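You operate a simulated robot arm through the tools that you are given. There is no shell and no other tool. Be economical: measure what you need, move in short steps, check, and stop when the job is done.

The job below is to be done with a simulated robot arm. You get a single attempt, and the scene is never put back.

JOB
Zero the height gauge with the cylinder that the blue tag names.
Fine: knob to the cylinder's figure, blue key, cylinder back in the grey tray. Set down upright: what you pick out.

Only the result counts: the job must be done as asked and must still hold three seconds after the hand-in. Knocking over, shifting, dropping, spilling or breaking anything else fails it.

ROBOT AND FRAMES
A 6-joint arm with a fingered hand, hanging from a carriage that runs on a gantry, over the field with the corners [-0.028, 1.302], [-0.028, -1.198], [1.452, -1.198], [1.452, 1.302] (x, y) and turns from -9.163 to 2.827 rad about z. Base frame: it is fixed where the carriage stands at the start and does not move with it; the origin is on the floor, on the carriage's upright axis, x ahead of it, y to its left, z up; the surface under the hand at the start is at about z = 0.862. Units: m, rad, N and s.
With the tool pointing down near the work surface it reaches from about 0.1 to 0.46 m from the robot's upright axis, wherever it stands. Its first joint turns from -2.897 to 2.897 rad. Places, roughly: gauge check key [0.3, 0.1, 0.9]; gauge zero key [0.2, 0.1, 0.9]; height gauge knob [0.3, 0.2, 0.9]; round plate of the height gauge [0.4, 0.1, 0.9]; turner start key [0.3, -0.3, 0.9]. Payload 3.7 kg.
The tool frame sits at the grasp point between the pads (the TCP): z along the fingers, y along the line on which they close. The tips reach 0.026 m beyond it. Largest opening 0.156 m; the body of the gripper starts 0.073 m behind the TCP. The gripper is a hand of 4 fingers: y runs from the thumb to the fingers, the wrist lies at [0, 0, -0.239] in the tool frame.
Orientation is told as [roll, pitch, yaw] about the base's x, y, z axes, in that order, counted from this pose: with the fingers straight down and closing along the base's y, the tool's x points along the base's -x, its y along +y and its z along -z.

CONTROLS
- The arm moves only by the tool play_rows. Its argument "rows" is a list of rows, each a list of 2 entries, a list of its own where there are three numbers: the shift along the base's x, y, z in m, then the turn, a rotation vector about the base's x, y, z in rad. In form: [[[x, y, z], [rx, ry, rz]], ...]. A call has 1 to 8 rows; each row is the pose to reach, as a shift and turn from the pose commanded when the call began. Rows are played at 5 a second. More than 0.05 m and 0.15 rad between two rows, and nothing of the call is played. A pose out of reach is approached as far as the arm can. The call stops where the force on the tool passes 40 N (or 10 N more than at its start, if that is more) or the arm is blocked; 0.2 s more then pass. In this call time passes only in rows, and 0.2 s behind the last. It gives the time, the measured TCP pose, the force on the tool (base axes), the opening and the grip force at its end, in the units of the frame above (readings bear some noise), with the torque about the TCP (base axes, N m) and any sound that the robot's microphone picked up, and new pictures: "pictures" is both (left out), scene, wrist or none.
- Cameras (640 x 400 px; columns grow to the right, rows downward): "scene" is now at [0.2536, -0.0113, 1.775]; the picture's right is [-0.18, -0.98, 0.00], its down [-0.92, 0.17, -0.36] and it looks along [0.36, -0.07, -0.93] (base axes); focal length 268 px, centre (320, 200). "wrist" rides on the gripper at [0.058, -0.058, -0.091] in the tool frame; the picture's right is [0.71, 0.71, 0.00], its down [-0.53, 0.53, -0.67] and it looks along [-0.47, 0.47, 0.74] (tool axes); focal length 265 px, centre (320, 200).
- lift_body(by): slides the trunk up (or, below 0, down) by that many m; the arm and the scene camera ride with it, the base frame stays. It gives what a move gives, with no picture.
- roll_base(legs): drives the robot by 1 to 6 legs, each [ahead, left, turn to the left] in m, m and rad, along the robot's own axes; the way and the turn of a leg run together, so that a leg with both is an arc; at most 1.5 m and 3.142 rad a leg. The arm and the cameras ride along, it lands a little off, and it stops where it bumps. It keeps to its track: a leg is cut to what the track allows. It gives what a move gives, and a new picture of the scene camera.
- curl_fingers(finger1, finger2, finger3, thumb_bend): sets how far each is bent, from 0 (flat) to 100 (curled in); at 30 the hand is open as for a grip, at 70 the pads meet at the TCP. One left out holds its place. A second passes; each finger stops where it meets its share of the squeeze, and holds until it gets a number again. It is the only way to open and close the hand. It gives what a move gives, with no picture; readings hold the bend of each and the force on the fingers (four entries, about 0 where the hand has none), thumb and palm.
- turn_head(pan, tilt): turns the head with the scene camera to pan (to the left, within 2.705 rad either way) and tilt (down, from -0.506 to 1.204), counted from straight ahead of the robot. It gives what a move gives, and a new picture of the scene camera.
- measure_at(camera, pixels): for up to 12 pixels [column, row] of the newest picture of that camera ("zoom" is the newest enlarged one), the place [x, y, z] in the base frame of the surface seen there, good to about 0.002 m. No time passes.
- inspect(camera, box): a new picture of the part [left, top, right, bottom] of that camera's present view, enlarged. No time passes.
- hand_in(): hands the job in; it is judged then, once.

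Go step by step. Measure first, check grasps and placings, and put right what went wrong. The budget is 80 turns and 260 pictures, counting those below and the enlarged ones. Unless the task says otherwise, let go and move clear before handing in, and close with one line.

The tools are called after "Call:" as name(argument=value, ...) on one line, values as JSON. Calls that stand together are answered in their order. play_rows: Moves the arm, as the interface text tells. Its arguments: {"type":"object","properties":{"rows":{"type":"array","items":{"type":"array"}},"pictures":{"type":"string","enum":["both","scene","wrist","none"]}},"required":["rows"]} The other tools are called the same way: lift_body (by) slides the trunk up or down; curl_fingers (finger1, finger2, finger3, thumb_bend) moves the fingers one by one; roll_base (legs) drives the base; turn_head (pan, tilt) turns the head that bears the scene camera; measure_at (camera, pixels) gives the place of the surface under pixels of a picture; inspect (camera, box) takes an enlarged picture of a part of a camera's view; hand_in () hands the job in.

At the start:

```text
time_s: 0.0
ee_pos: [0.4357, -0.0578, 1.0]
orientation: [0.0, 0.001, 0.0]
force: [0.5, 0.7, -0.6]
ft_torque: [0.03, 0.02, -0.01]
grip_width: 0.156
finger_force: 0.0
shape: jaw
bend: [30.0, 30.0, 30.0, 30.0]
finger forces: [0.0, 0.0, 0.1, 0.0, 0.0, 0.1]
trunk travel left (down, up): [-0.625, 0.054]
robot x, y, heading: [-0.0009, -0.0021, -0.002]
head pan, tilt: [-0.183, 1.201]
```

scene: 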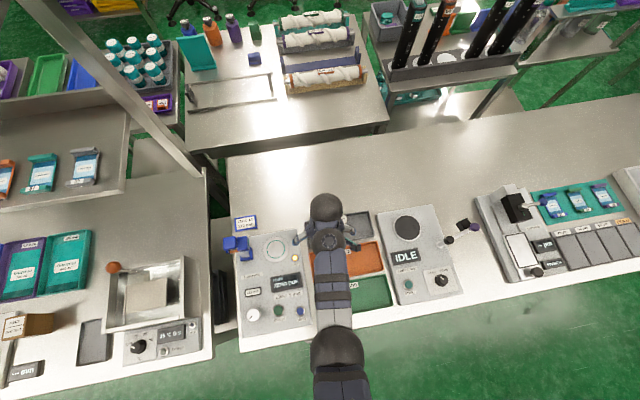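
wrist: 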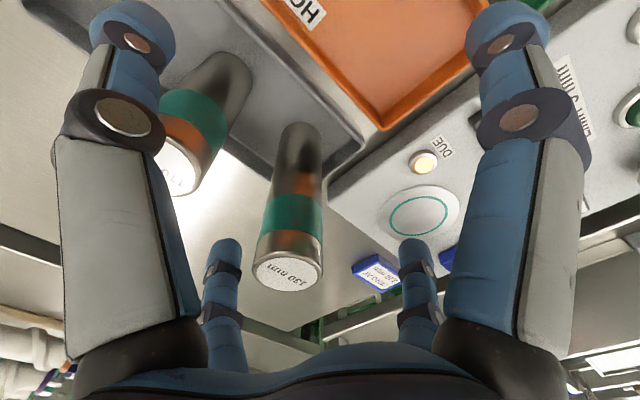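

The scene shows the gauge panel around (275,290), with a blue tag near (243,222) and cylinders under the hand. I'll enlarge these.

Call:
inspect(camera="scene", box=[220, 200, 320, 350])

Call:
inspect(camera="wrist", box=[150, 0, 480, 300])

Call:
inspect(camera="scene", box=[300, 180, 480, 320])

```text
2.67 times, centred on (270, 275) of scene
```

zoom: 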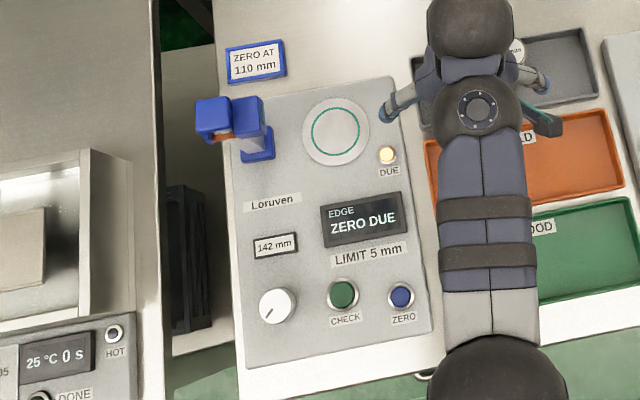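

```text
1.33 times, centred on (315, 150) of wrist
```

zoom: 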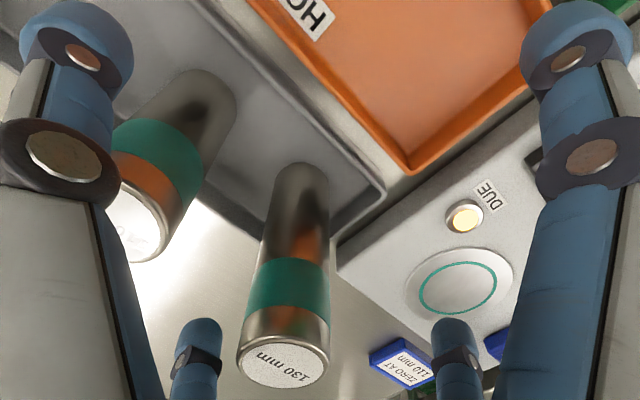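

```text
2.86 times, centred on (390, 250) of scene
```

zoom: 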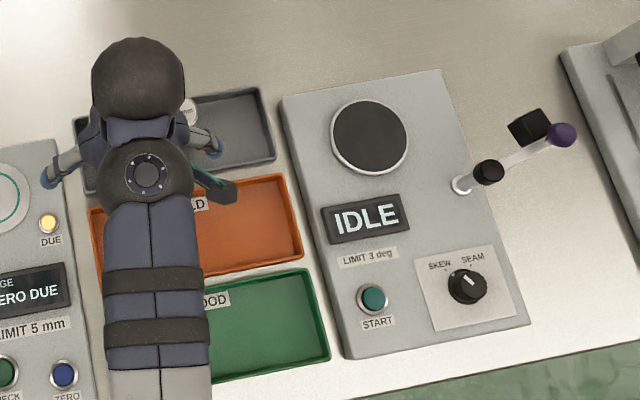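

The tag says "ZERO AT 110 mm" and the window reads 142 mm. The hand hides the tray, so I'll lift straight up and move aside.

Call:
play_rows(rows=[[[0, 0, 0.04], [0, 0, 0]], [[0, 0, 0.08], [0, 0, 0]], [[0, 0, 0.12], [0, 0, 0]], [[-0.04, -0.03, 0.14], [0, 0, 0]], [[-0.08, -0.07, 0.15], [0, 0, 0]], [[-0.12, -0.11, 0.15], [0, 0, 0]], [[-0.14, -0.15, 0.15], [0, 0, 0]]])

```text
refused: row 4 steps farther than a row can; nothing moved
```

Call:
play_rows(rows=[[[0, 0, 0.04], [0, 0, 0]], [[0, 0, 0.08], [0, 0, 0]], [[0, 0, 0.12], [0, 0, 0]], [[-0.03, -0.03, 0.12], [0, 0, 0]], [[-0.06, -0.06, 0.12], [0, 0, 0]], [[-0.09, -0.09, 0.12], [0, 0, 0]], [[-0.12, -0.12, 0.12], [0, 0, 0]], [[-0.15, -0.15, 0.12], [0, 0, 0]]])

```text
time_s: 1.8
ee_pos: [0.2947, -0.214, 1.0771]
orientation: [0.0, -0.002, 0.0]
force: [-0.3, -0.3, -0.4]
ft_torque: [0.01, 0.03, -0.02]
grip_width: 0.156
finger_force: 0.1
shape: jaw
bend: [30.0, 30.0, 30.0, 30.0]
finger forces: [0.0, 0.0, 0.1, 0.1, 0.1, 0.0]
out of reach, approached as far as the arm can: row 3, 4, 5, 6, 7, 8
trunk travel left (down, up): [-0.625, 0.054]
robot x, y, heading: [-0.0003, 0.0003, 0.003]
head pan, tilt: [-0.183, 1.201]
```

scene: 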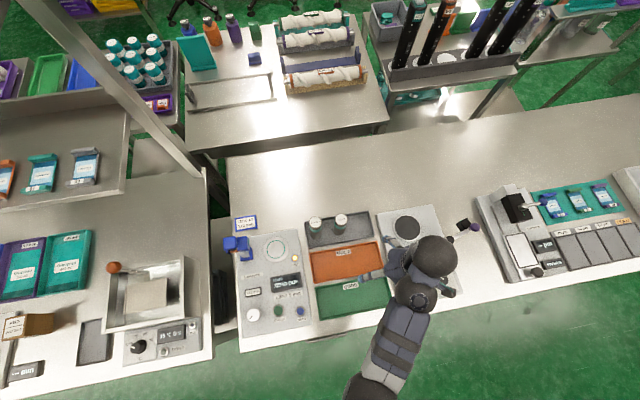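
wrist: 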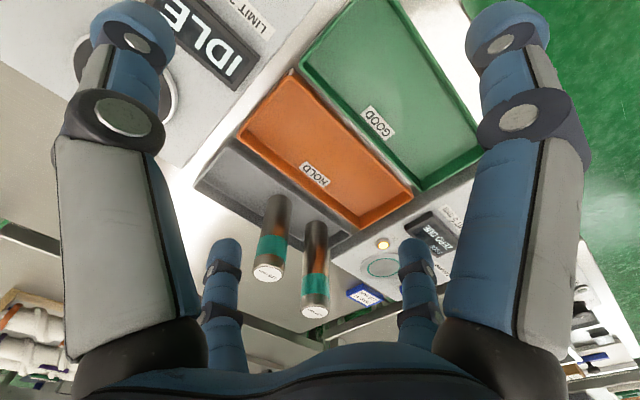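

Two cylinders stand in the grey tray at (315,225) and (340,222). I'll zoom in on both.

Call:
inspect(camera="wrist", box=[230, 180, 390, 330])

Call:
inspect(camera="scene", box=[290, 200, 370, 250])

```text
2.67 times, centred on (310, 255) of wrist
```

zoom: 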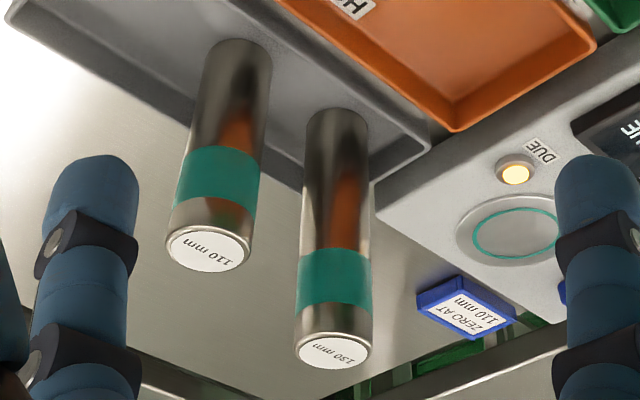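

```text
8.00 times, centred on (330, 225) of scene
```

zoom: 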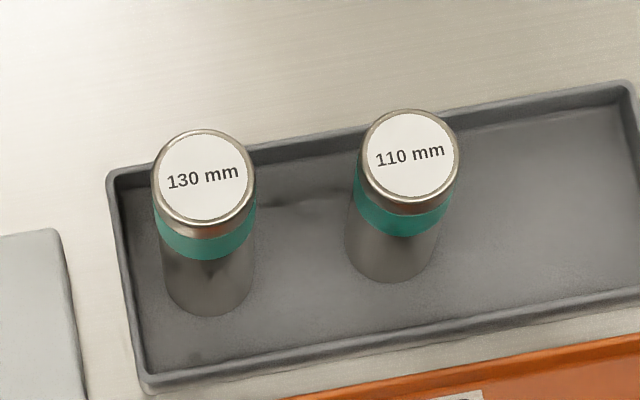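

Both cylinders are readable now; the right one (zoom 410,155) is 110 mm. I'll measure their tops, the tray, and then the gauge.

Call:
measure_at(camera="zoom", pixels=[[410, 155], [370, 155], [455, 155], [203, 177], [160, 177], [245, 177], [540, 200], [290, 310], [150, 382], [115, 175], [632, 85], [410, 115]])

Call:
measure_at(camera="scene", pixels=[[275, 248], [240, 242], [253, 316], [278, 311], [301, 311], [286, 281], [252, 293], [260, 330], [246, 222], [263, 248], [288, 248], [262, 280]])

Call:
inspect(camera="scene", box=[222, 205, 318, 265])

Call:
inspect(camera="scene", box=[222, 280, 318, 340])

```text
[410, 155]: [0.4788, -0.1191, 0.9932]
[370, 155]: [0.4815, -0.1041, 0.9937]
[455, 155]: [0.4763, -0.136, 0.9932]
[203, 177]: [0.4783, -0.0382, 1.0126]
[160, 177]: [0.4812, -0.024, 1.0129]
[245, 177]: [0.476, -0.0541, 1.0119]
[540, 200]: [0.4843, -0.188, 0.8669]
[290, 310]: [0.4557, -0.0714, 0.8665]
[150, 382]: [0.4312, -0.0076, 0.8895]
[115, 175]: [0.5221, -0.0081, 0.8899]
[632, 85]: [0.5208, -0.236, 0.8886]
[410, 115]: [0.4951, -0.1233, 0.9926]
```

```text
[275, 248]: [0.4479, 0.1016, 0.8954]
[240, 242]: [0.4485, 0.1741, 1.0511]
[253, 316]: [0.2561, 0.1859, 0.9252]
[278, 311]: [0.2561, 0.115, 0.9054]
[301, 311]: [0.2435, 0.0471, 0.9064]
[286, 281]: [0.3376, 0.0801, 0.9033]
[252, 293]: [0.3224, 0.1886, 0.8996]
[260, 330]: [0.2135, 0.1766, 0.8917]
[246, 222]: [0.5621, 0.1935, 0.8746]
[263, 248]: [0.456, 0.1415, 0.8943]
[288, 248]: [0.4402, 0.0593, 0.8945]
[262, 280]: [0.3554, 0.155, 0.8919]
```

```text
6.67 times, centred on (270, 235) of scene
```

zoom: 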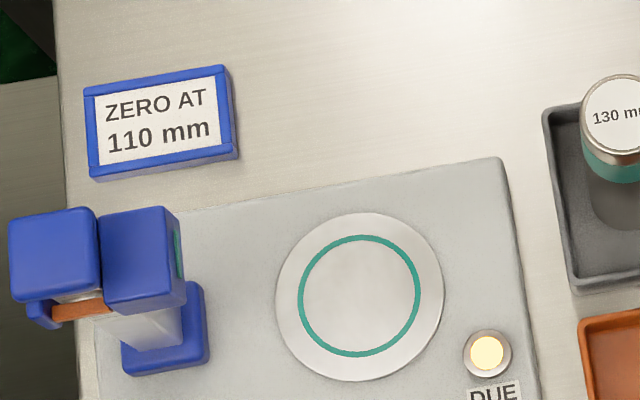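

```text
6.67 times, centred on (270, 310) of scene
```

zoom: 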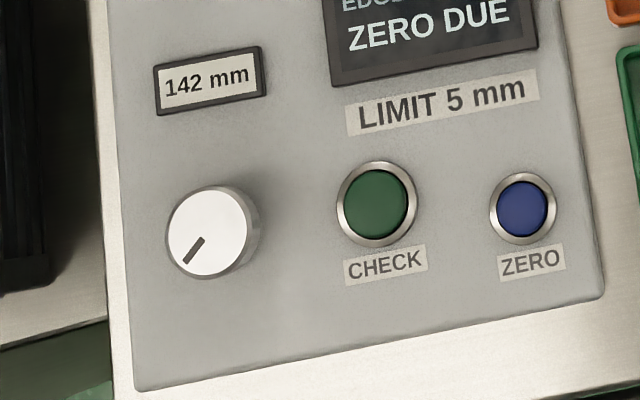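

The 110 mm cylinder's axis is at about (0.4785, −0.120) with its top at 0.993, which is beyond comfortable reach. I'll drive ahead 0.1 m and look at how the fingers curl.

Call:
roll_base(legs=[[0.1, 0, 0]])

Call:
curl_fingers(finger1=45, finger2=60, finger3=30, thumb_bend=30)

Call:
play_rows(rows=[[[0, 0, 0.04], [0, 0, 0]]])

```text
time_s: 3.0
ee_pos: [0.3949, -0.2143, 1.0775]
orientation: [-0.001, -0.003, -0.002]
force: [-0.1, 0.5, 0.1]
ft_torque: [-0.01, -0.03, 0.01]
grip_width: 0.156
finger_force: 0.1
shape: jaw
bend: [30.0, 30.0, 30.0, 30.0]
finger forces: [0.1, 0.0, 0.0, 0.0, 0.0, 0.0]
trunk travel left (down, up): [-0.625, 0.054]
robot x, y, heading: [0.1008, 0.0017, -0.008]
head pan, tilt: [-0.183, 1.201]
```

scene: 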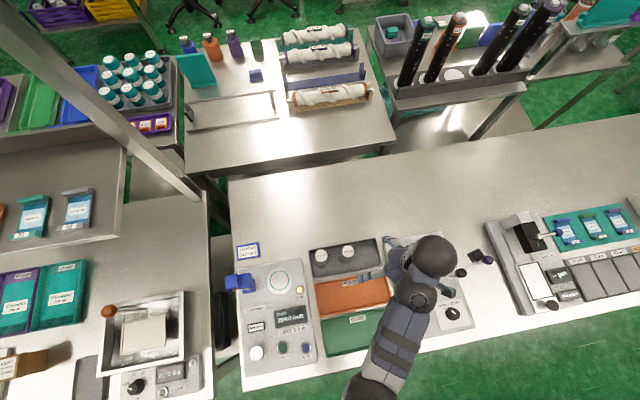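

```text
time_s: 4.0
ee_pos: [0.3946, -0.2142, 1.0783]
orientation: [-0.002, -0.002, -0.004]
force: [0.1, -0.9, -0.9]
ft_torque: [0.02, 0.0, 0.02]
grip_width: 0.0884
finger_force: 0.1
shape: fingers
bend: [45.0, 60.0, 30.0, 30.0]
finger forces: [0.1, 0.0, 0.0, 0.0, 0.0, 0.0]
trunk travel left (down, up): [-0.625, 0.054]
robot x, y, heading: [0.1021, -0.0005, 0.0]
head pan, tilt: [-0.183, 1.201]
```

```text
time_s: 4.3
ee_pos: [0.401, -0.2209, 1.0817]
orientation: [-0.001, -0.002, 0.0]
force: [0.7, -0.6, 0.4]
ft_torque: [-0.02, 0.02, 0.01]
grip_width: 0.0885
finger_force: 0.0
shape: fingers
bend: [45.0, 60.0, 30.0, 30.0]
finger forces: [0.0, 0.0, 0.0, 0.0, 0.1, 0.0]
out of reach, approached as far as the arm can: row 1
trunk travel left (down, up): [-0.625, 0.054]
robot x, y, heading: [0.1003, -0.0045, -0.004]
head pan, tilt: [-0.183, 1.201]
```

scene: 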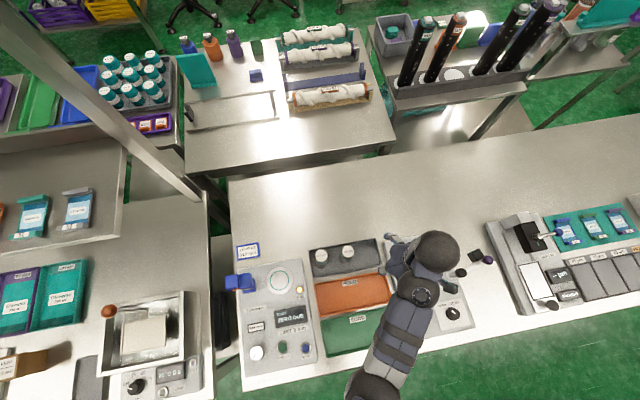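
wrist: 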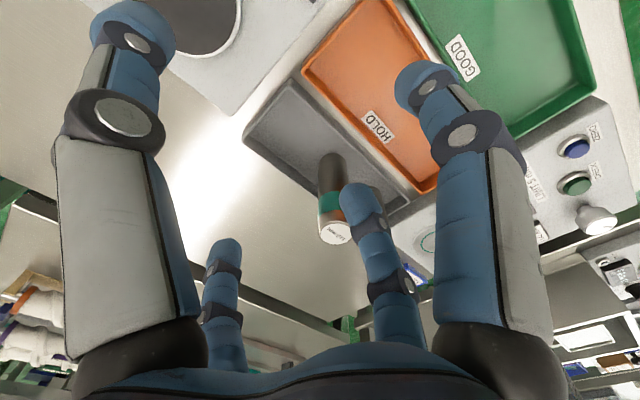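

Finger mapping is clear: four fingers in a cross, with finger1 at tool +x, finger2 opposite the thumb, and finger3 at −x. I'll pre-close to 46 and yaw 45° so the fingers pass clear of the 130 cylinder, then measure the post.

Call:
curl_fingers(finger1=47, finger2=47, finger3=47, thumb_bend=47)

Call:
play_rows(rows=[[[0.0, 0.01, -0.02], [0, 0, 0.14]], [[0.0, 0.03, -0.03], [0, 0, 0.28]], [[0.01, 0.05, -0.03], [0, 0, 0.42]], [[0.01, 0.06, -0.03], [0, 0, 0.56]], [[0.01, 0.07, -0.03], [0, 0, 0.7]], [[0.01, 0.08, -0.03], [0, 0, 0.785]]])

Call:
measure_at(camera="scene", pixels=[[231, 281], [247, 281], [238, 281], [279, 281], [256, 353], [347, 251], [321, 255], [282, 347], [306, 349]])

Call:
inspect(camera="scene", box=[220, 260, 320, 310])

```text
time_s: 5.3
ee_pos: [0.3999, -0.2206, 1.0805]
orientation: [-0.002, -0.002, -0.001]
force: [0.0, 0.6, -0.4]
ft_torque: [-0.02, 0.01, 0.01]
grip_width: 0.0597
finger_force: 0.0
shape: fingers
bend: [47.0, 47.0, 47.0, 47.0]
finger forces: [0.0, 0.0, 0.1, 0.0, 0.1, 0.0]
trunk travel left (down, up): [-0.625, 0.054]
robot x, y, heading: [0.0997, -0.002, -0.002]
head pan, tilt: [-0.183, 1.201]
```

```text
time_s: 6.8
ee_pos: [0.4111, -0.1401, 1.0497]
orientation: [-0.003, -0.001, 0.785]
force: [-0.6, 0.0, 0.1]
ft_torque: [-0.02, -0.01, -0.01]
grip_width: 0.06
finger_force: 0.1
shape: fingers
bend: [47.0, 47.0, 47.0, 47.0]
finger forces: [0.1, 0.0, 0.0, 0.1, 0.0, 0.0]
trunk travel left (down, up): [-0.625, 0.054]
robot x, y, heading: [0.099, 0.0025, -0.001]
head pan, tilt: [-0.183, 1.201]
```

scene: 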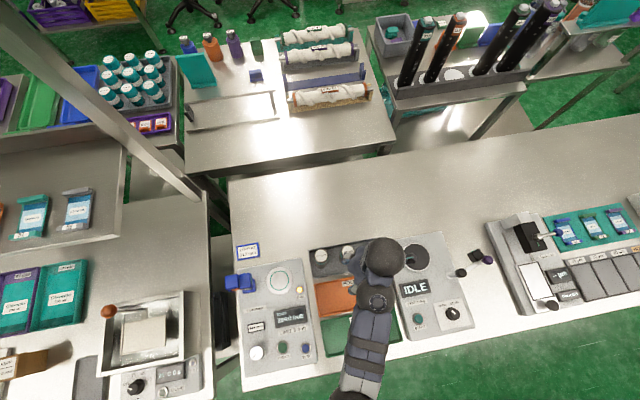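
wrist: 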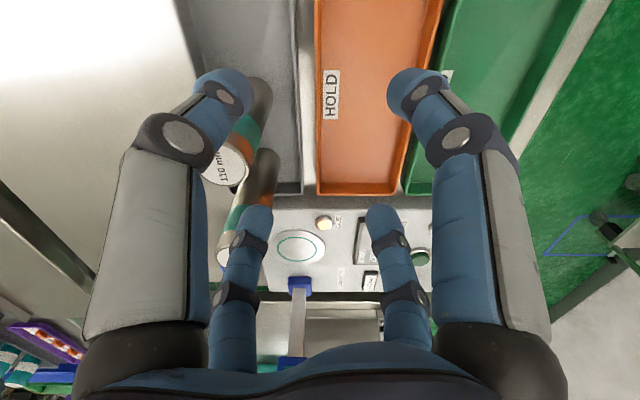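

```text
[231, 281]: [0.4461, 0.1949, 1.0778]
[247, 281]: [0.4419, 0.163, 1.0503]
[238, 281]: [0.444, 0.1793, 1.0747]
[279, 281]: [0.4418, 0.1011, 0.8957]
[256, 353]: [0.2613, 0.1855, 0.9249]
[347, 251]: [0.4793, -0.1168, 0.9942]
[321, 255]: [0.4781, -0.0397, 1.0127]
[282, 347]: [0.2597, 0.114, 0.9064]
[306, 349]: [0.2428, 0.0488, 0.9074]
```

```text
6.40 times, centred on (270, 285) of scene
```

zoom: 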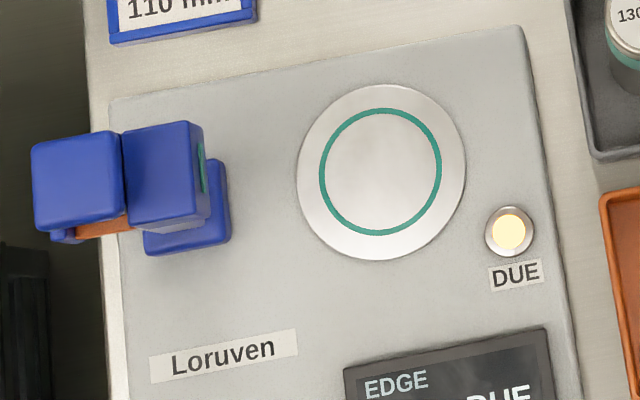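

The hand sits about 3 cm above the cylinder tops, beside the 110 one. I'll measure the plate edges and the post head precisely.

Call:
measure_at(camera="zoom", pixels=[[381, 172], [305, 172], [455, 172], [381, 95], [381, 250], [190, 140], [195, 215], [130, 150], [203, 170], [150, 210], [222, 200]])

Call:
play_rows(rows=[[[0.03, 0.01, 0], [0, 0, 0]], [[0.0675, 0.0205, 0], [0, 0, 0]]])

```text
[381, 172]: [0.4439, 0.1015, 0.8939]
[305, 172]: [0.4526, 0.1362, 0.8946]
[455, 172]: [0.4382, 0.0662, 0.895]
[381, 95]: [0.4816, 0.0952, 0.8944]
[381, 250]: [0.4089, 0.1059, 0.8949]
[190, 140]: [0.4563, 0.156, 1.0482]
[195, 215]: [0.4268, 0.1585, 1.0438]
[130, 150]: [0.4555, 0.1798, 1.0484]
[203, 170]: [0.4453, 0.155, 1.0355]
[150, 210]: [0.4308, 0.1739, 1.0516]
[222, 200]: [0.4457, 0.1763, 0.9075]
```

```text
time_s: 7.3
ee_pos: [0.4784, -0.1197, 1.0501]
orientation: [0.0, -0.002, 0.783]
force: [-0.4, 0.2, -0.6]
ft_torque: [0.0, -0.01, 0.03]
grip_width: 0.0598
finger_force: 0.1
shape: fingers
bend: [47.0, 47.0, 47.0, 47.0]
finger forces: [0.1, 0.1, 0.0, 0.0, 0.1, 0.0]
trunk travel left (down, up): [-0.625, 0.054]
robot x, y, heading: [0.1, 0.0005, 0.001]
head pan, tilt: [-0.183, 1.201]
```

scene: 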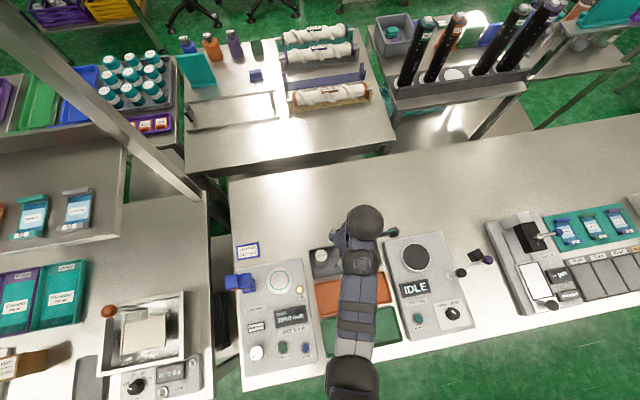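
wrist: 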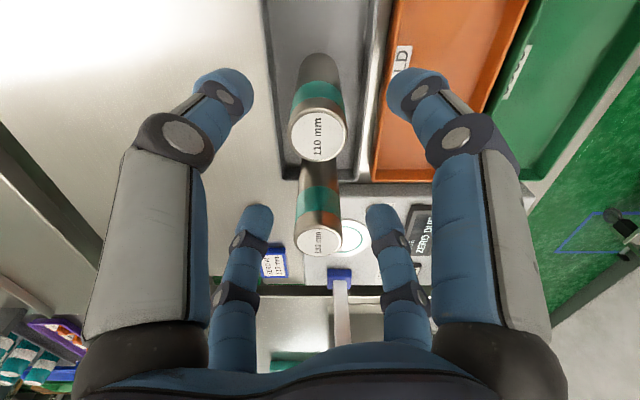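

The TCP is over the 110 cylinder, centred between the fingers at (320,135). I'll descend to TCP z≈0.972.

Call:
play_rows(rows=[[[0, 0, -0.03], [0, 0, 0]], [[0, 0, -0.055], [0, 0, 0]], [[0, 0, -0.078], [0, 0, 0]]])

Call:
curl_fingers(finger1=70, finger2=70, finger3=70, thumb_bend=70)

Call:
play_rows(rows=[[[0, 0, 0.005], [0, 0, 0]]])

```text
time_s: 8.2
ee_pos: [0.4785, -0.1201, 0.972]
orientation: [-0.002, -0.001, 0.781]
force: [-0.3, -0.2, 1.0]
ft_torque: [0.02, -0.03, -0.01]
grip_width: 0.0598
finger_force: 0.1
shape: fingers
bend: [47.0, 47.0, 47.0, 47.0]
finger forces: [0.1, 0.0, 0.0, 0.0, 0.0, 0.0]
trunk travel left (down, up): [-0.625, 0.054]
robot x, y, heading: [0.0962, -0.0005, -0.003]
head pan, tilt: [-0.183, 1.201]
```

scene: 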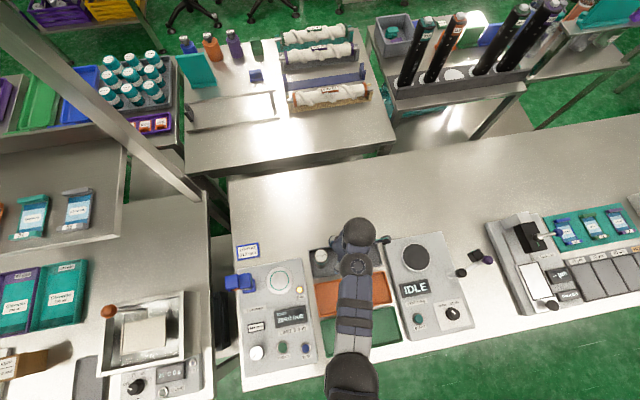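
wrist: 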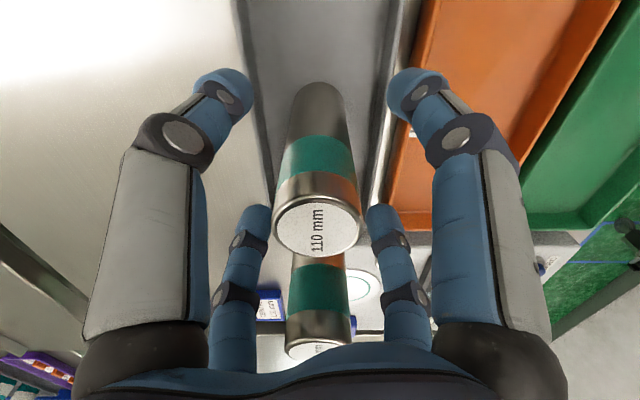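

```text
time_s: 9.2
ee_pos: [0.4784, -0.1196, 0.9743]
orientation: [-0.003, -0.002, 0.783]
force: [-0.3, -1.1, -0.7]
ft_torque: [-0.03, -0.01, 0.0]
grip_width: 0.0183
finger_force: 16.9
shape: fingers
bend: [62.0, 61.0, 61.0, 63.0]
finger forces: [7.1, 8.5, 7.7, 0.1, 10.7, 0.0]
trunk travel left (down, up): [-0.625, 0.054]
robot x, y, heading: [0.1005, -0.0003, -0.001]
head pan, tilt: [-0.183, 1.201]
```

```text
time_s: 9.6
ee_pos: [0.4775, -0.1192, 0.9779]
orientation: [0.0, 0.0, 0.782]
force: [-0.1, 0.3, -3.4]
ft_torque: [-0.02, -0.01, -0.01]
grip_width: 0.0185
finger_force: 16.3
shape: fingers
bend: [62.0, 61.0, 61.0, 63.0]
finger forces: [6.9, 8.5, 7.4, 0.0, 10.1, 0.0]
trunk travel left (down, up): [-0.625, 0.054]
robot x, y, heading: [0.0958, 0.0034, -0.0]
head pan, tilt: [-0.183, 1.201]
```

scene: 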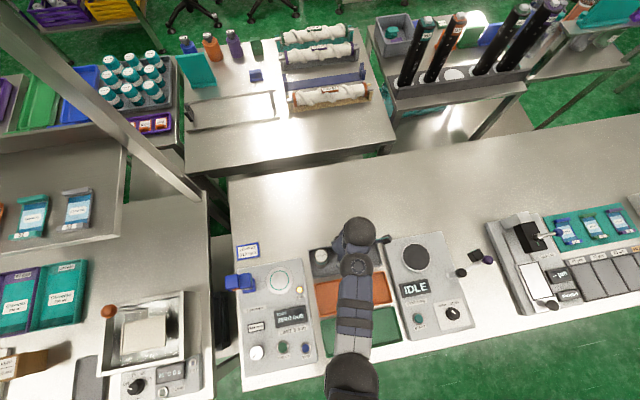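
wrist: 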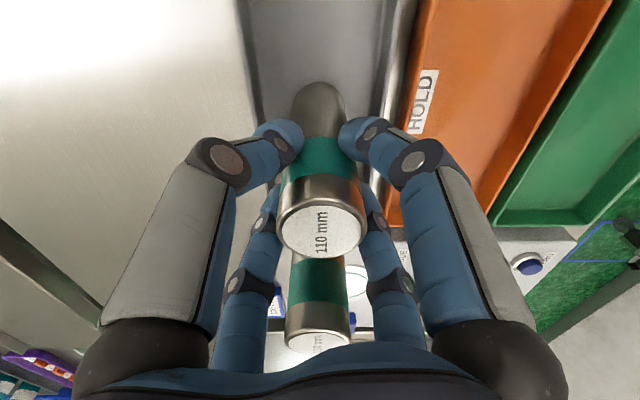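

The grip is firm, with about 3.4 N of weight. I'll lift, then route around the 130 cylinder at smaller x toward the plate.

Call:
play_rows(rows=[[[0, 0, 0.045], [0, 0, 0]], [[0, 0, 0.088], [0, 0, 0]], [[-0.045, 0.0, 0.088], [0, 0, 0]], [[-0.09, 0.0, 0.088], [0, 0, 0]], [[-0.09, 0.045, 0.088], [0, 0, 0]], [[-0.09, 0.09, 0.088], [0, 0, 0]], [[-0.09, 0.135, 0.088], [0, 0, 0]]])

```text
time_s: 11.2
ee_pos: [0.3881, 0.0147, 1.063]
orientation: [-0.002, -0.003, 0.781]
force: [0.7, -1.2, -4.3]
ft_torque: [0.0, 0.03, -0.01]
grip_width: 0.0179
finger_force: 16.6
shape: fingers
bend: [62.0, 61.0, 61.0, 63.0]
finger forces: [6.8, 8.6, 7.4, 0.1, 10.2, 0.1]
out of reach, approached as far as the arm can: row 5, 7
trunk travel left (down, up): [-0.625, 0.054]
robot x, y, heading: [0.1, -0.0034, -0.006]
head pan, tilt: [-0.183, 1.201]
```

scene: 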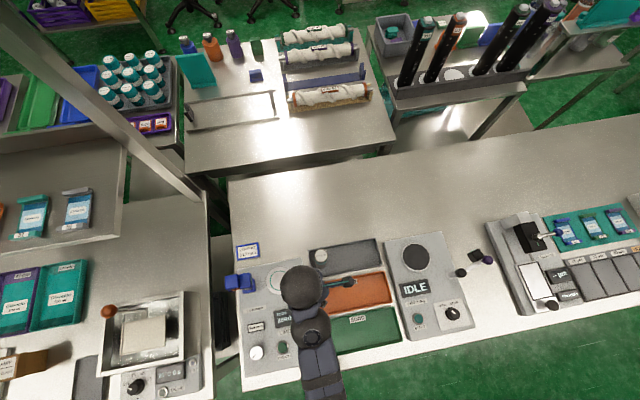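
wrist: 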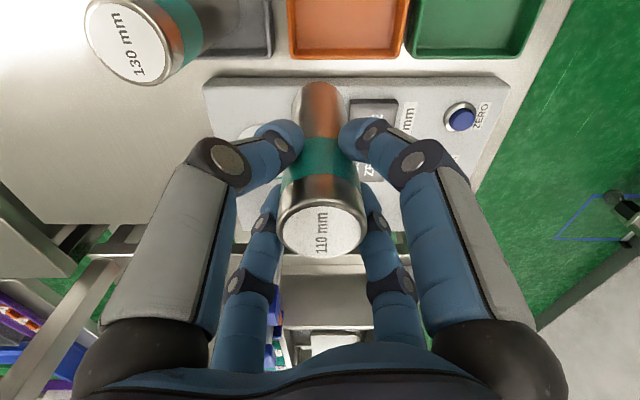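

The cylinder is held upright over the gauge's right side. I'll move to x=0.445, then along y to the plate centre at 0.101.

Call:
play_rows(rows=[[[0.03, 0.0, 0], [0, 0, 0]], [[0.0565, 0.01, 0], [0, 0, 0]], [[0.0565, 0.04, 0], [0, 0, 0]], [[0.0565, 0.065, 0], [0, 0, 0]], [[0.0565, 0.086, 0], [0, 0, 0]]])

Call:
inspect(camera="wrist", box=[150, 50, 490, 330])

```text
time_s: 12.3
ee_pos: [0.4461, 0.103, 1.066]
orientation: [-0.003, -0.001, 0.782]
force: [-0.3, -0.3, -4.5]
ft_torque: [-0.01, 0.0, 0.0]
grip_width: 0.0182
finger_force: 16.7
shape: fingers
bend: [63.0, 61.0, 61.0, 63.0]
finger forces: [6.7, 8.5, 7.6, 0.0, 10.0, 0.0]
trunk travel left (down, up): [-0.625, 0.054]
robot x, y, heading: [0.1023, -0.0005, -0.005]
head pan, tilt: [-0.183, 1.201]
```

scene: 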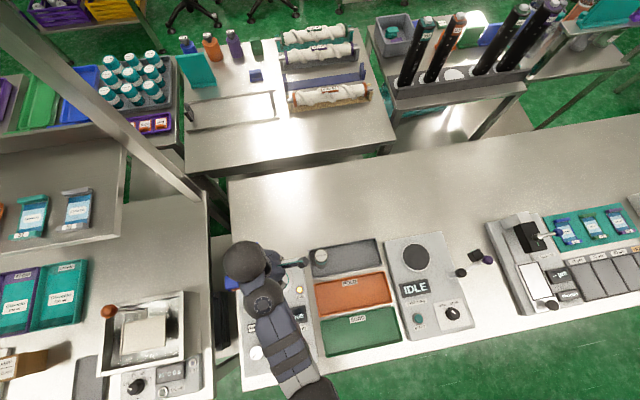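
wrist: 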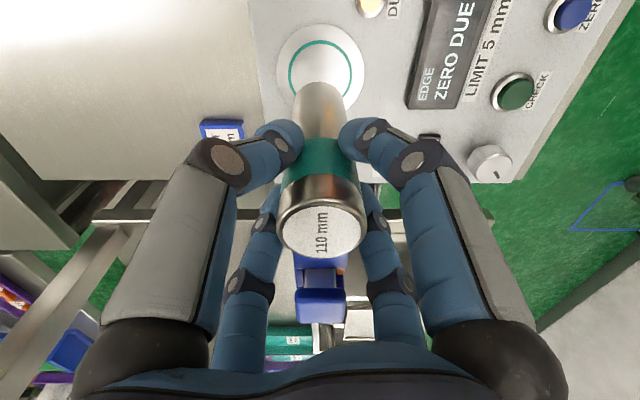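

```text
1.43 times, centred on (320, 190) of wrist
```

zoom: 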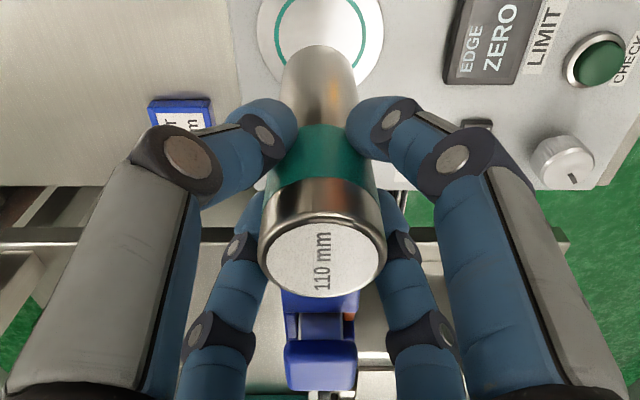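

The post sits between the two far fingers and is clear. I'll lower to just above the plate (TCP about 1.006).

Call:
play_rows(rows=[[[-0.0005, -0.0015, -0.03], [0, 0, 0]], [[-0.001, -0.0015, -0.05], [0, 0, 0]], [[-0.001, -0.0015, -0.059], [0, 0, 0]]])

Call:
play_rows(rows=[[[0, 0, -0.003], [0, 0, 0]], [[0, 0, -0.005], [0, 0, 0]], [[0, 0, -0.007], [0, 0, 0]]])

```text
time_s: 13.2
ee_pos: [0.4465, 0.1012, 1.0038]
orientation: [-0.001, -0.001, 0.782]
force: [0.3, 0.4, -4.3]
ft_torque: [-0.03, -0.01, 0.0]
grip_width: 0.0177
finger_force: 16.1
shape: fingers
bend: [63.0, 61.0, 61.0, 63.0]
finger forces: [6.6, 8.5, 7.5, 0.0, 9.8, 0.0]
trunk travel left (down, up): [-0.625, 0.054]
robot x, y, heading: [0.0994, -0.0004, -0.003]
head pan, tilt: [-0.183, 1.201]
```

scene: 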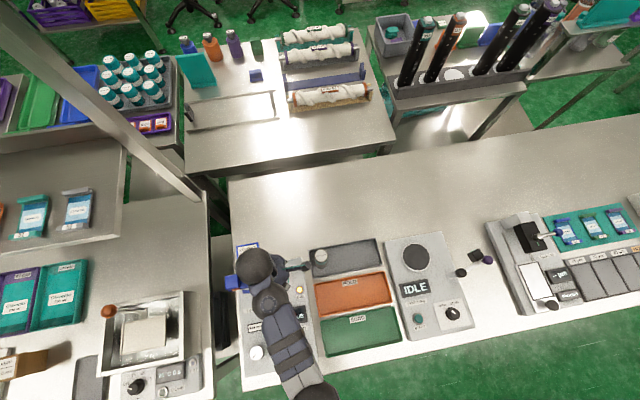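
wrist: 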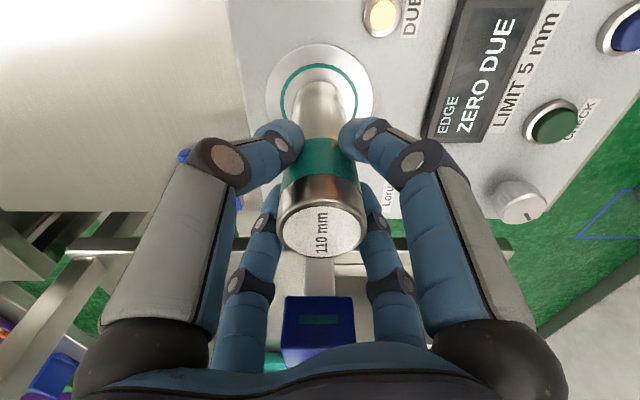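

```text
time_s: 13.9
ee_pos: [0.4482, 0.0994, 0.9982]
orientation: [-0.004, -0.003, 0.781]
force: [-4.6, -5.5, 30.8]
ft_torque: [-0.07, 0.21, 0.0]
grip_width: 0.0172
finger_force: 22.8
shape: fingers
bend: [62.0, 60.0, 61.0, 64.0]
finger forces: [10.9, 11.7, 8.8, 0.1, 14.4, 0.1]
trunk travel left (down, up): [-0.625, 0.054]
robot x, y, heading: [0.1015, -0.0007, -0.001]
head pan, tilt: [-0.183, 1.201]
```

scene: 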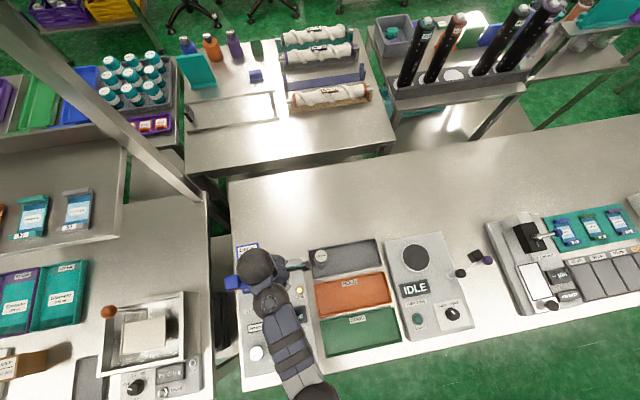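
wrist: 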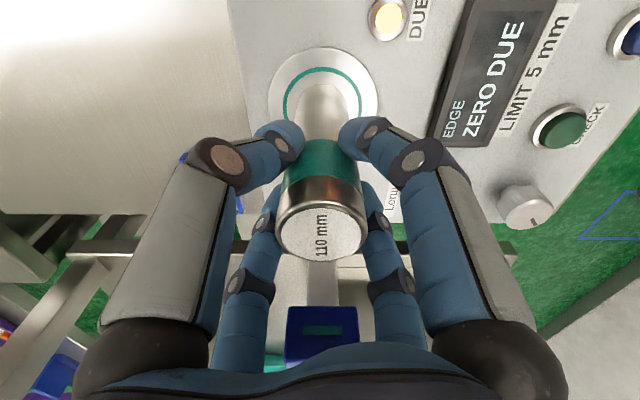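

The cylinder is on the plate (30 N). I'll ease up 3 mm, then open.

Call:
play_rows(rows=[[[0, 0, 0.003], [0, 0, 0]], [[0, 0, 0.0045], [0, 0, 0]]], pictures="none")

Call:
curl_fingers(finger1=49, finger2=49, finger3=49, thumb_bend=49)

Call:
play_rows(rows=[[[0, 0, 0.001], [0, 0, 0]]])

```text
time_s: 14.6
ee_pos: [0.4455, 0.0994, 1.0019]
orientation: [-0.003, -0.001, 0.783]
force: [3.0, -1.9, 4.5]
ft_torque: [-0.01, -0.08, -0.01]
grip_width: 0.0173
finger_force: 18.4
shape: fingers
bend: [62.0, 60.0, 61.0, 63.0]
finger forces: [7.1, 8.5, 9.3, 0.0, 12.3, 0.0]
trunk travel left (down, up): [-0.625, 0.054]
robot x, y, heading: [0.0991, -0.0012, -0.001]
head pan, tilt: [-0.183, 1.201]
```

```text
time_s: 15.6
ee_pos: [0.446, 0.1015, 1.0016]
orientation: [-0.003, -0.002, 0.781]
force: [0.6, 0.6, -0.7]
ft_torque: [0.01, 0.01, 0.03]
grip_width: 0.0534
finger_force: 0.0
shape: fingers
bend: [49.0, 49.0, 49.0, 49.0]
finger forces: [0.0, 0.0, 0.0, 0.0, 0.0, 0.0]
trunk travel left (down, up): [-0.625, 0.054]
robot x, y, heading: [0.0987, -0.0011, -0.002]
head pan, tilt: [-0.183, 1.201]
```

```text
time_s: 15.9
ee_pos: [0.4462, 0.099, 1.0024]
orientation: [-0.001, -0.003, 0.782]
force: [0.7, 0.8, -0.4]
ft_torque: [-0.01, 0.01, 0.01]
grip_width: 0.0532
finger_force: 0.1
shape: fingers
bend: [49.0, 49.0, 49.0, 49.0]
finger forces: [0.0, 0.0, 0.1, 0.1, 0.0, 0.1]
trunk travel left (down, up): [-0.625, 0.054]
robot x, y, heading: [0.0986, 0.0014, -0.007]
head pan, tilt: [-0.183, 1.201]
```

scene: 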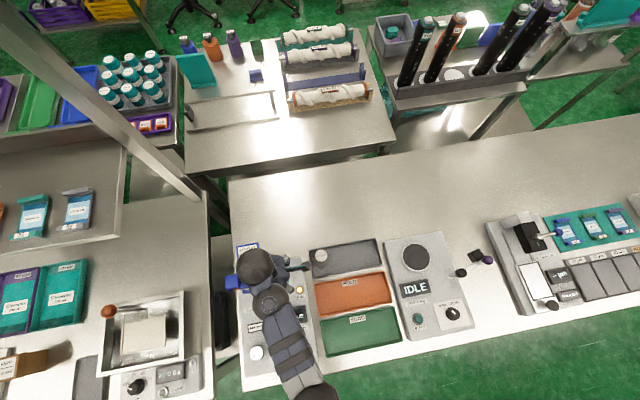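
wrist: 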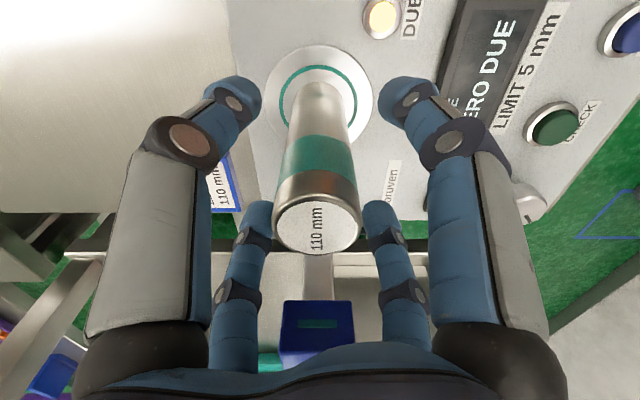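

The cylinder stands free and upright on the plate. I'll lift clear and move toward the knob.

Call:
play_rows(rows=[[[0, 0, 0.035], [0, 0, 0]], [[0, 0, 0.068], [0, 0, 0]], [[-0.045, 0, 0.068], [0, 0, 0]], [[-0.09, 0.01, 0.068], [0, 0, 0]], [[-0.125, 0.03, 0.068], [0, 0, 0]], [[-0.155, 0.06, 0.068], [0, 0, 0]], [[-0.155, 0.08, 0.055], [0, 0, 0]]])

Call:
inspect(camera="scene", box=[225, 260, 325, 310])

Call:
inspect(camera="wrist", box=[120, 0, 520, 250])

```text
time_s: 17.6
ee_pos: [0.2896, 0.1792, 1.056]
orientation: [-0.002, -0.003, 0.783]
force: [0.0, 0.3, 0.0]
ft_torque: [0.05, -0.05, -0.01]
grip_width: 0.0535
finger_force: 0.1
shape: fingers
bend: [49.0, 49.0, 49.0, 49.0]
finger forces: [0.0, 0.1, 0.0, 0.0, 0.0, 0.0]
out of reach, approached as far as the arm can: row 3, 4, 5, 6
trunk travel left (down, up): [-0.625, 0.054]
robot x, y, heading: [0.1025, 0.0014, 0.002]
head pan, tilt: [-0.183, 1.201]
```

scene: 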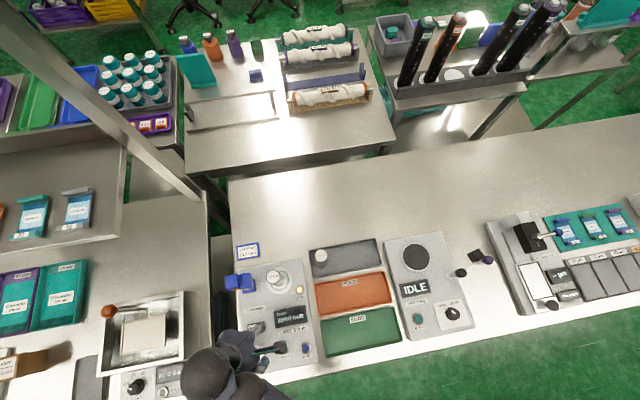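
wrist: 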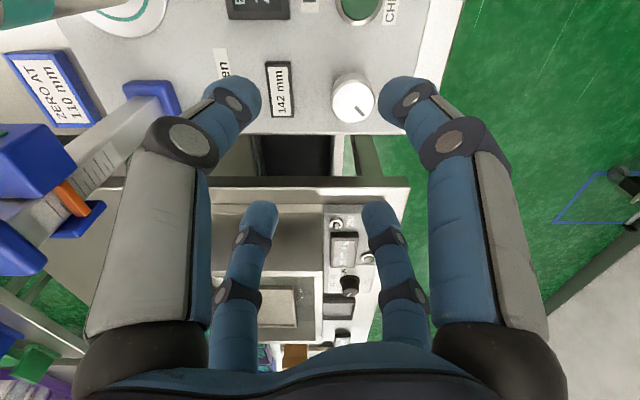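

```text
6.40 times, centred on (275, 285) of scene
```

zoom: 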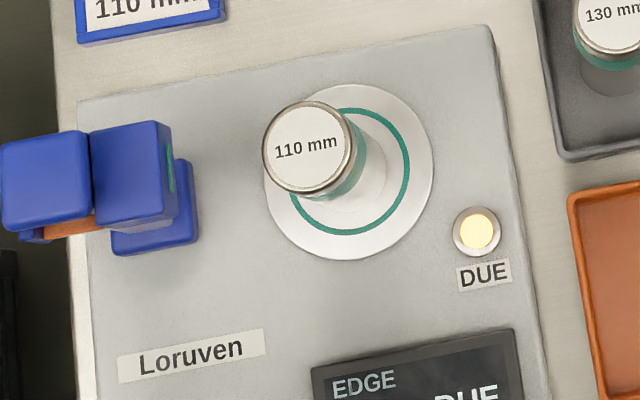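

```text
1.60 times, centred on (320, 125) of wrist
```

zoom: 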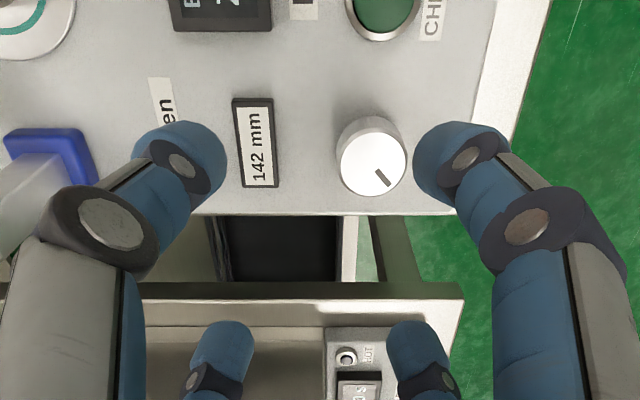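

The gauge still reads 142 mm. I'll measure the knob and its surroundings from the wrist picture, plus the cylinder top.

Call:
measure_at(camera="wrist", pixels=[[352, 102], [340, 112], [352, 82], [370, 100], [280, 95], [360, 8], [380, 190], [350, 222], [320, 190], [390, 130], [270, 182], [300, 132]])

Call:
measure_at(camera="zoom", pixels=[[372, 170], [346, 158], [398, 158], [372, 192]])

Call:
measure_at(camera="scene", pixels=[[274, 278], [184, 300], [160, 348], [193, 367], [305, 349]])

```text
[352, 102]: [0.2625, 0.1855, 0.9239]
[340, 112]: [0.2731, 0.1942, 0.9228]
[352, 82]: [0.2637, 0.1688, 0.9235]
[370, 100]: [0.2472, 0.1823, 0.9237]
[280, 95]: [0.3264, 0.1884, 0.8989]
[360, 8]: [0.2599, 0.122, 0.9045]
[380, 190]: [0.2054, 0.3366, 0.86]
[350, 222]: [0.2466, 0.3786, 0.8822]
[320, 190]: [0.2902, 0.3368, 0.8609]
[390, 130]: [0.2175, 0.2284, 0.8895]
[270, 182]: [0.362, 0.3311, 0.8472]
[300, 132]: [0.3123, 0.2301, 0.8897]
```

```text
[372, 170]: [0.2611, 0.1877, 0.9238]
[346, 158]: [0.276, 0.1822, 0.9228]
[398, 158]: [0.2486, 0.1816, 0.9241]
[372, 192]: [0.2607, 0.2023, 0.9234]
```

```text
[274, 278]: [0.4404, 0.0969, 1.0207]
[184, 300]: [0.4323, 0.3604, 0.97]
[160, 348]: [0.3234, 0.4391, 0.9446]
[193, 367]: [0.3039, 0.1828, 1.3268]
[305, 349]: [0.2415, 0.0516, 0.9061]
```

Knob centre is (0.262, 0.185), radius about 0.0175, top at 0.9235. I'll lower onto it with the fingers straddling it.

Call:
play_rows(rows=[[[-0.0276, 0.0058, -0.01], [0, 0, 0]], [[-0.0276, 0.0058, -0.05], [0, 0, 0]], [[-0.0276, 0.0058, -0.09], [0, 0, 0]], [[-0.0276, 0.0058, -0.115], [0, 0, 0]], [[-0.0276, 0.0058, -0.13], [0, 0, 0]]])

Call:
inspect(camera="wrist", box=[160, 20, 480, 220])

```text
time_s: 18.8
ee_pos: [0.2625, 0.1856, 0.9267]
orientation: [-0.002, -0.001, 0.784]
force: [-0.2, -0.7, -1.3]
ft_torque: [-0.02, 0.02, -0.01]
grip_width: 0.0536
finger_force: 0.0
shape: fingers
bend: [49.0, 49.0, 49.0, 49.0]
finger forces: [0.1, 0.0, 0.0, 0.0, 0.0, 0.0]
trunk travel left (down, up): [-0.625, 0.054]
robot x, y, heading: [0.097, -0.0013, -0.003]
head pan, tilt: [-0.183, 1.201]
```

scene: 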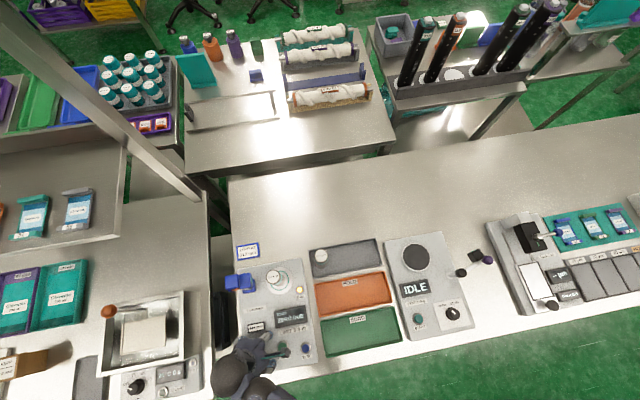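
wrist: 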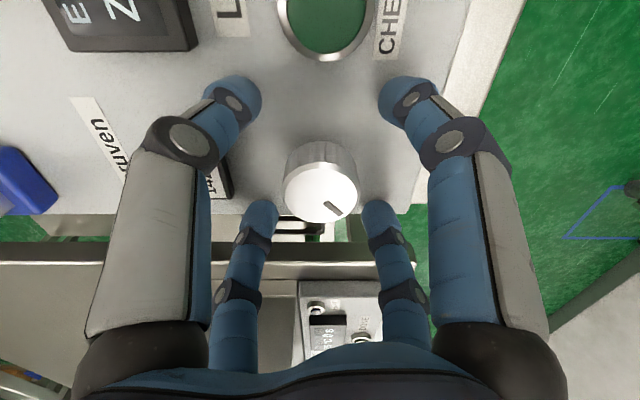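

```text
2.00 times, centred on (320, 120) of wrist
```

zoom: 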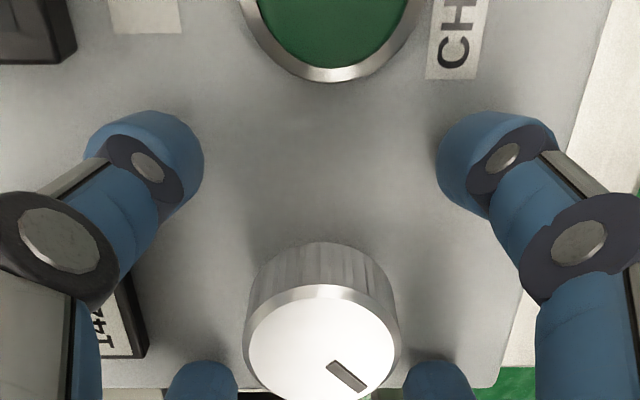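

The knob sits between the four fingers. I'll close on it and turn −0.4 rad as a test.

Call:
curl_fingers(finger1=70, finger2=70, finger3=70, thumb_bend=70)

Call:
play_rows(rows=[[[0, 0, 0], [0, 0, -0.1]], [[0, 0, 0], [0, 0, -0.2]], [[0, 0, 0], [0, 0, -0.3]], [[0, 0, 0], [0, 0, -0.4]]])

Call:
inspect(camera="scene", box=[236, 300, 326, 356])

Call:
inspect(camera="wrist", box=[160, 20, 480, 220])

```text
time_s: 19.8
ee_pos: [0.2634, 0.184, 0.9265]
orientation: [-0.002, -0.002, 0.782]
force: [1.9, -0.9, -2.7]
ft_torque: [-0.03, -0.06, 0.0]
grip_width: 0.018
finger_force: 16.8
shape: fingers
bend: [62.0, 61.0, 61.0, 63.0]
finger forces: [7.3, 8.1, 7.6, 0.0, 10.9, 0.0]
trunk travel left (down, up): [-0.625, 0.054]
robot x, y, heading: [0.0976, -0.0051, -0.004]
head pan, tilt: [-0.183, 1.201]
```

```text
time_s: 20.8
ee_pos: [0.262, 0.1844, 0.9269]
orientation: [-0.003, 0.0, 0.379]
force: [0.4, -0.8, -6.5]
ft_torque: [0.01, -0.01, 0.03]
grip_width: 0.0177
finger_force: 16.3
shape: fingers
bend: [62.0, 61.0, 61.0, 63.0]
finger forces: [7.0, 8.2, 7.1, 0.1, 10.1, 0.1]
trunk travel left (down, up): [-0.625, 0.054]
robot x, y, heading: [0.0985, 0.0033, -0.001]
head pan, tilt: [-0.183, 1.201]
```

scene: 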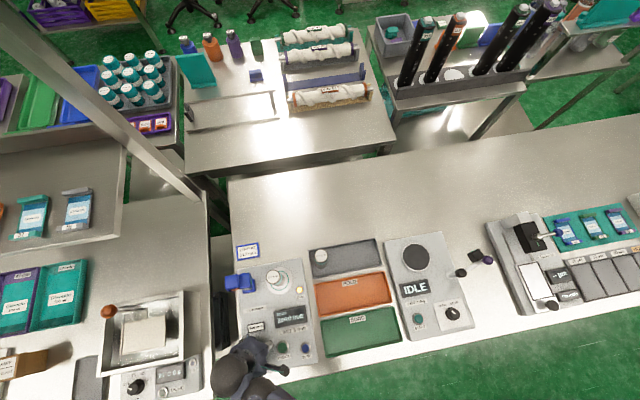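
wrist: 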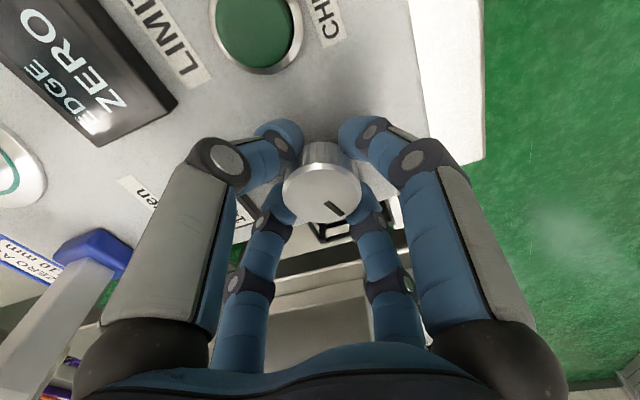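

```text
7.11 times, centred on (281, 328) of scene
```

zoom: 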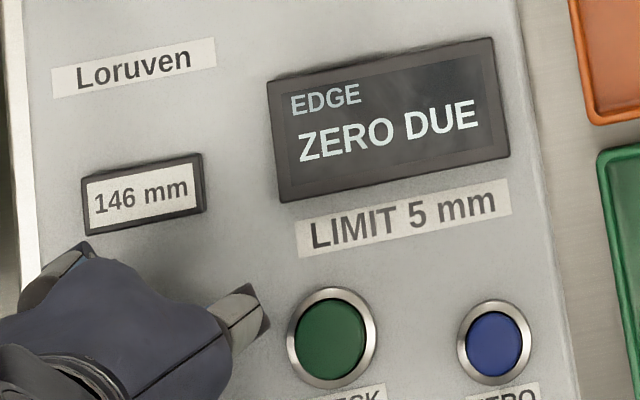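

```text
2.00 times, centred on (320, 120) of wrist
```

zoom: 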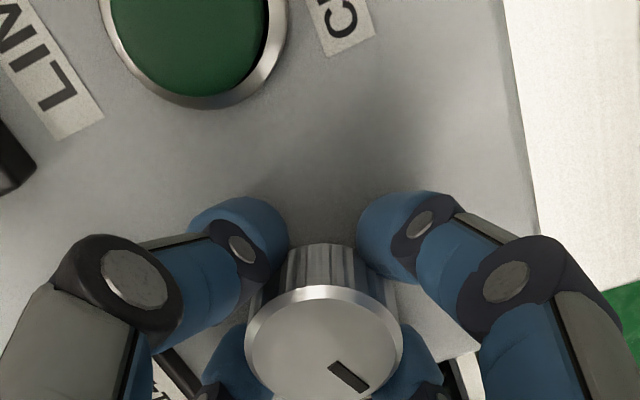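

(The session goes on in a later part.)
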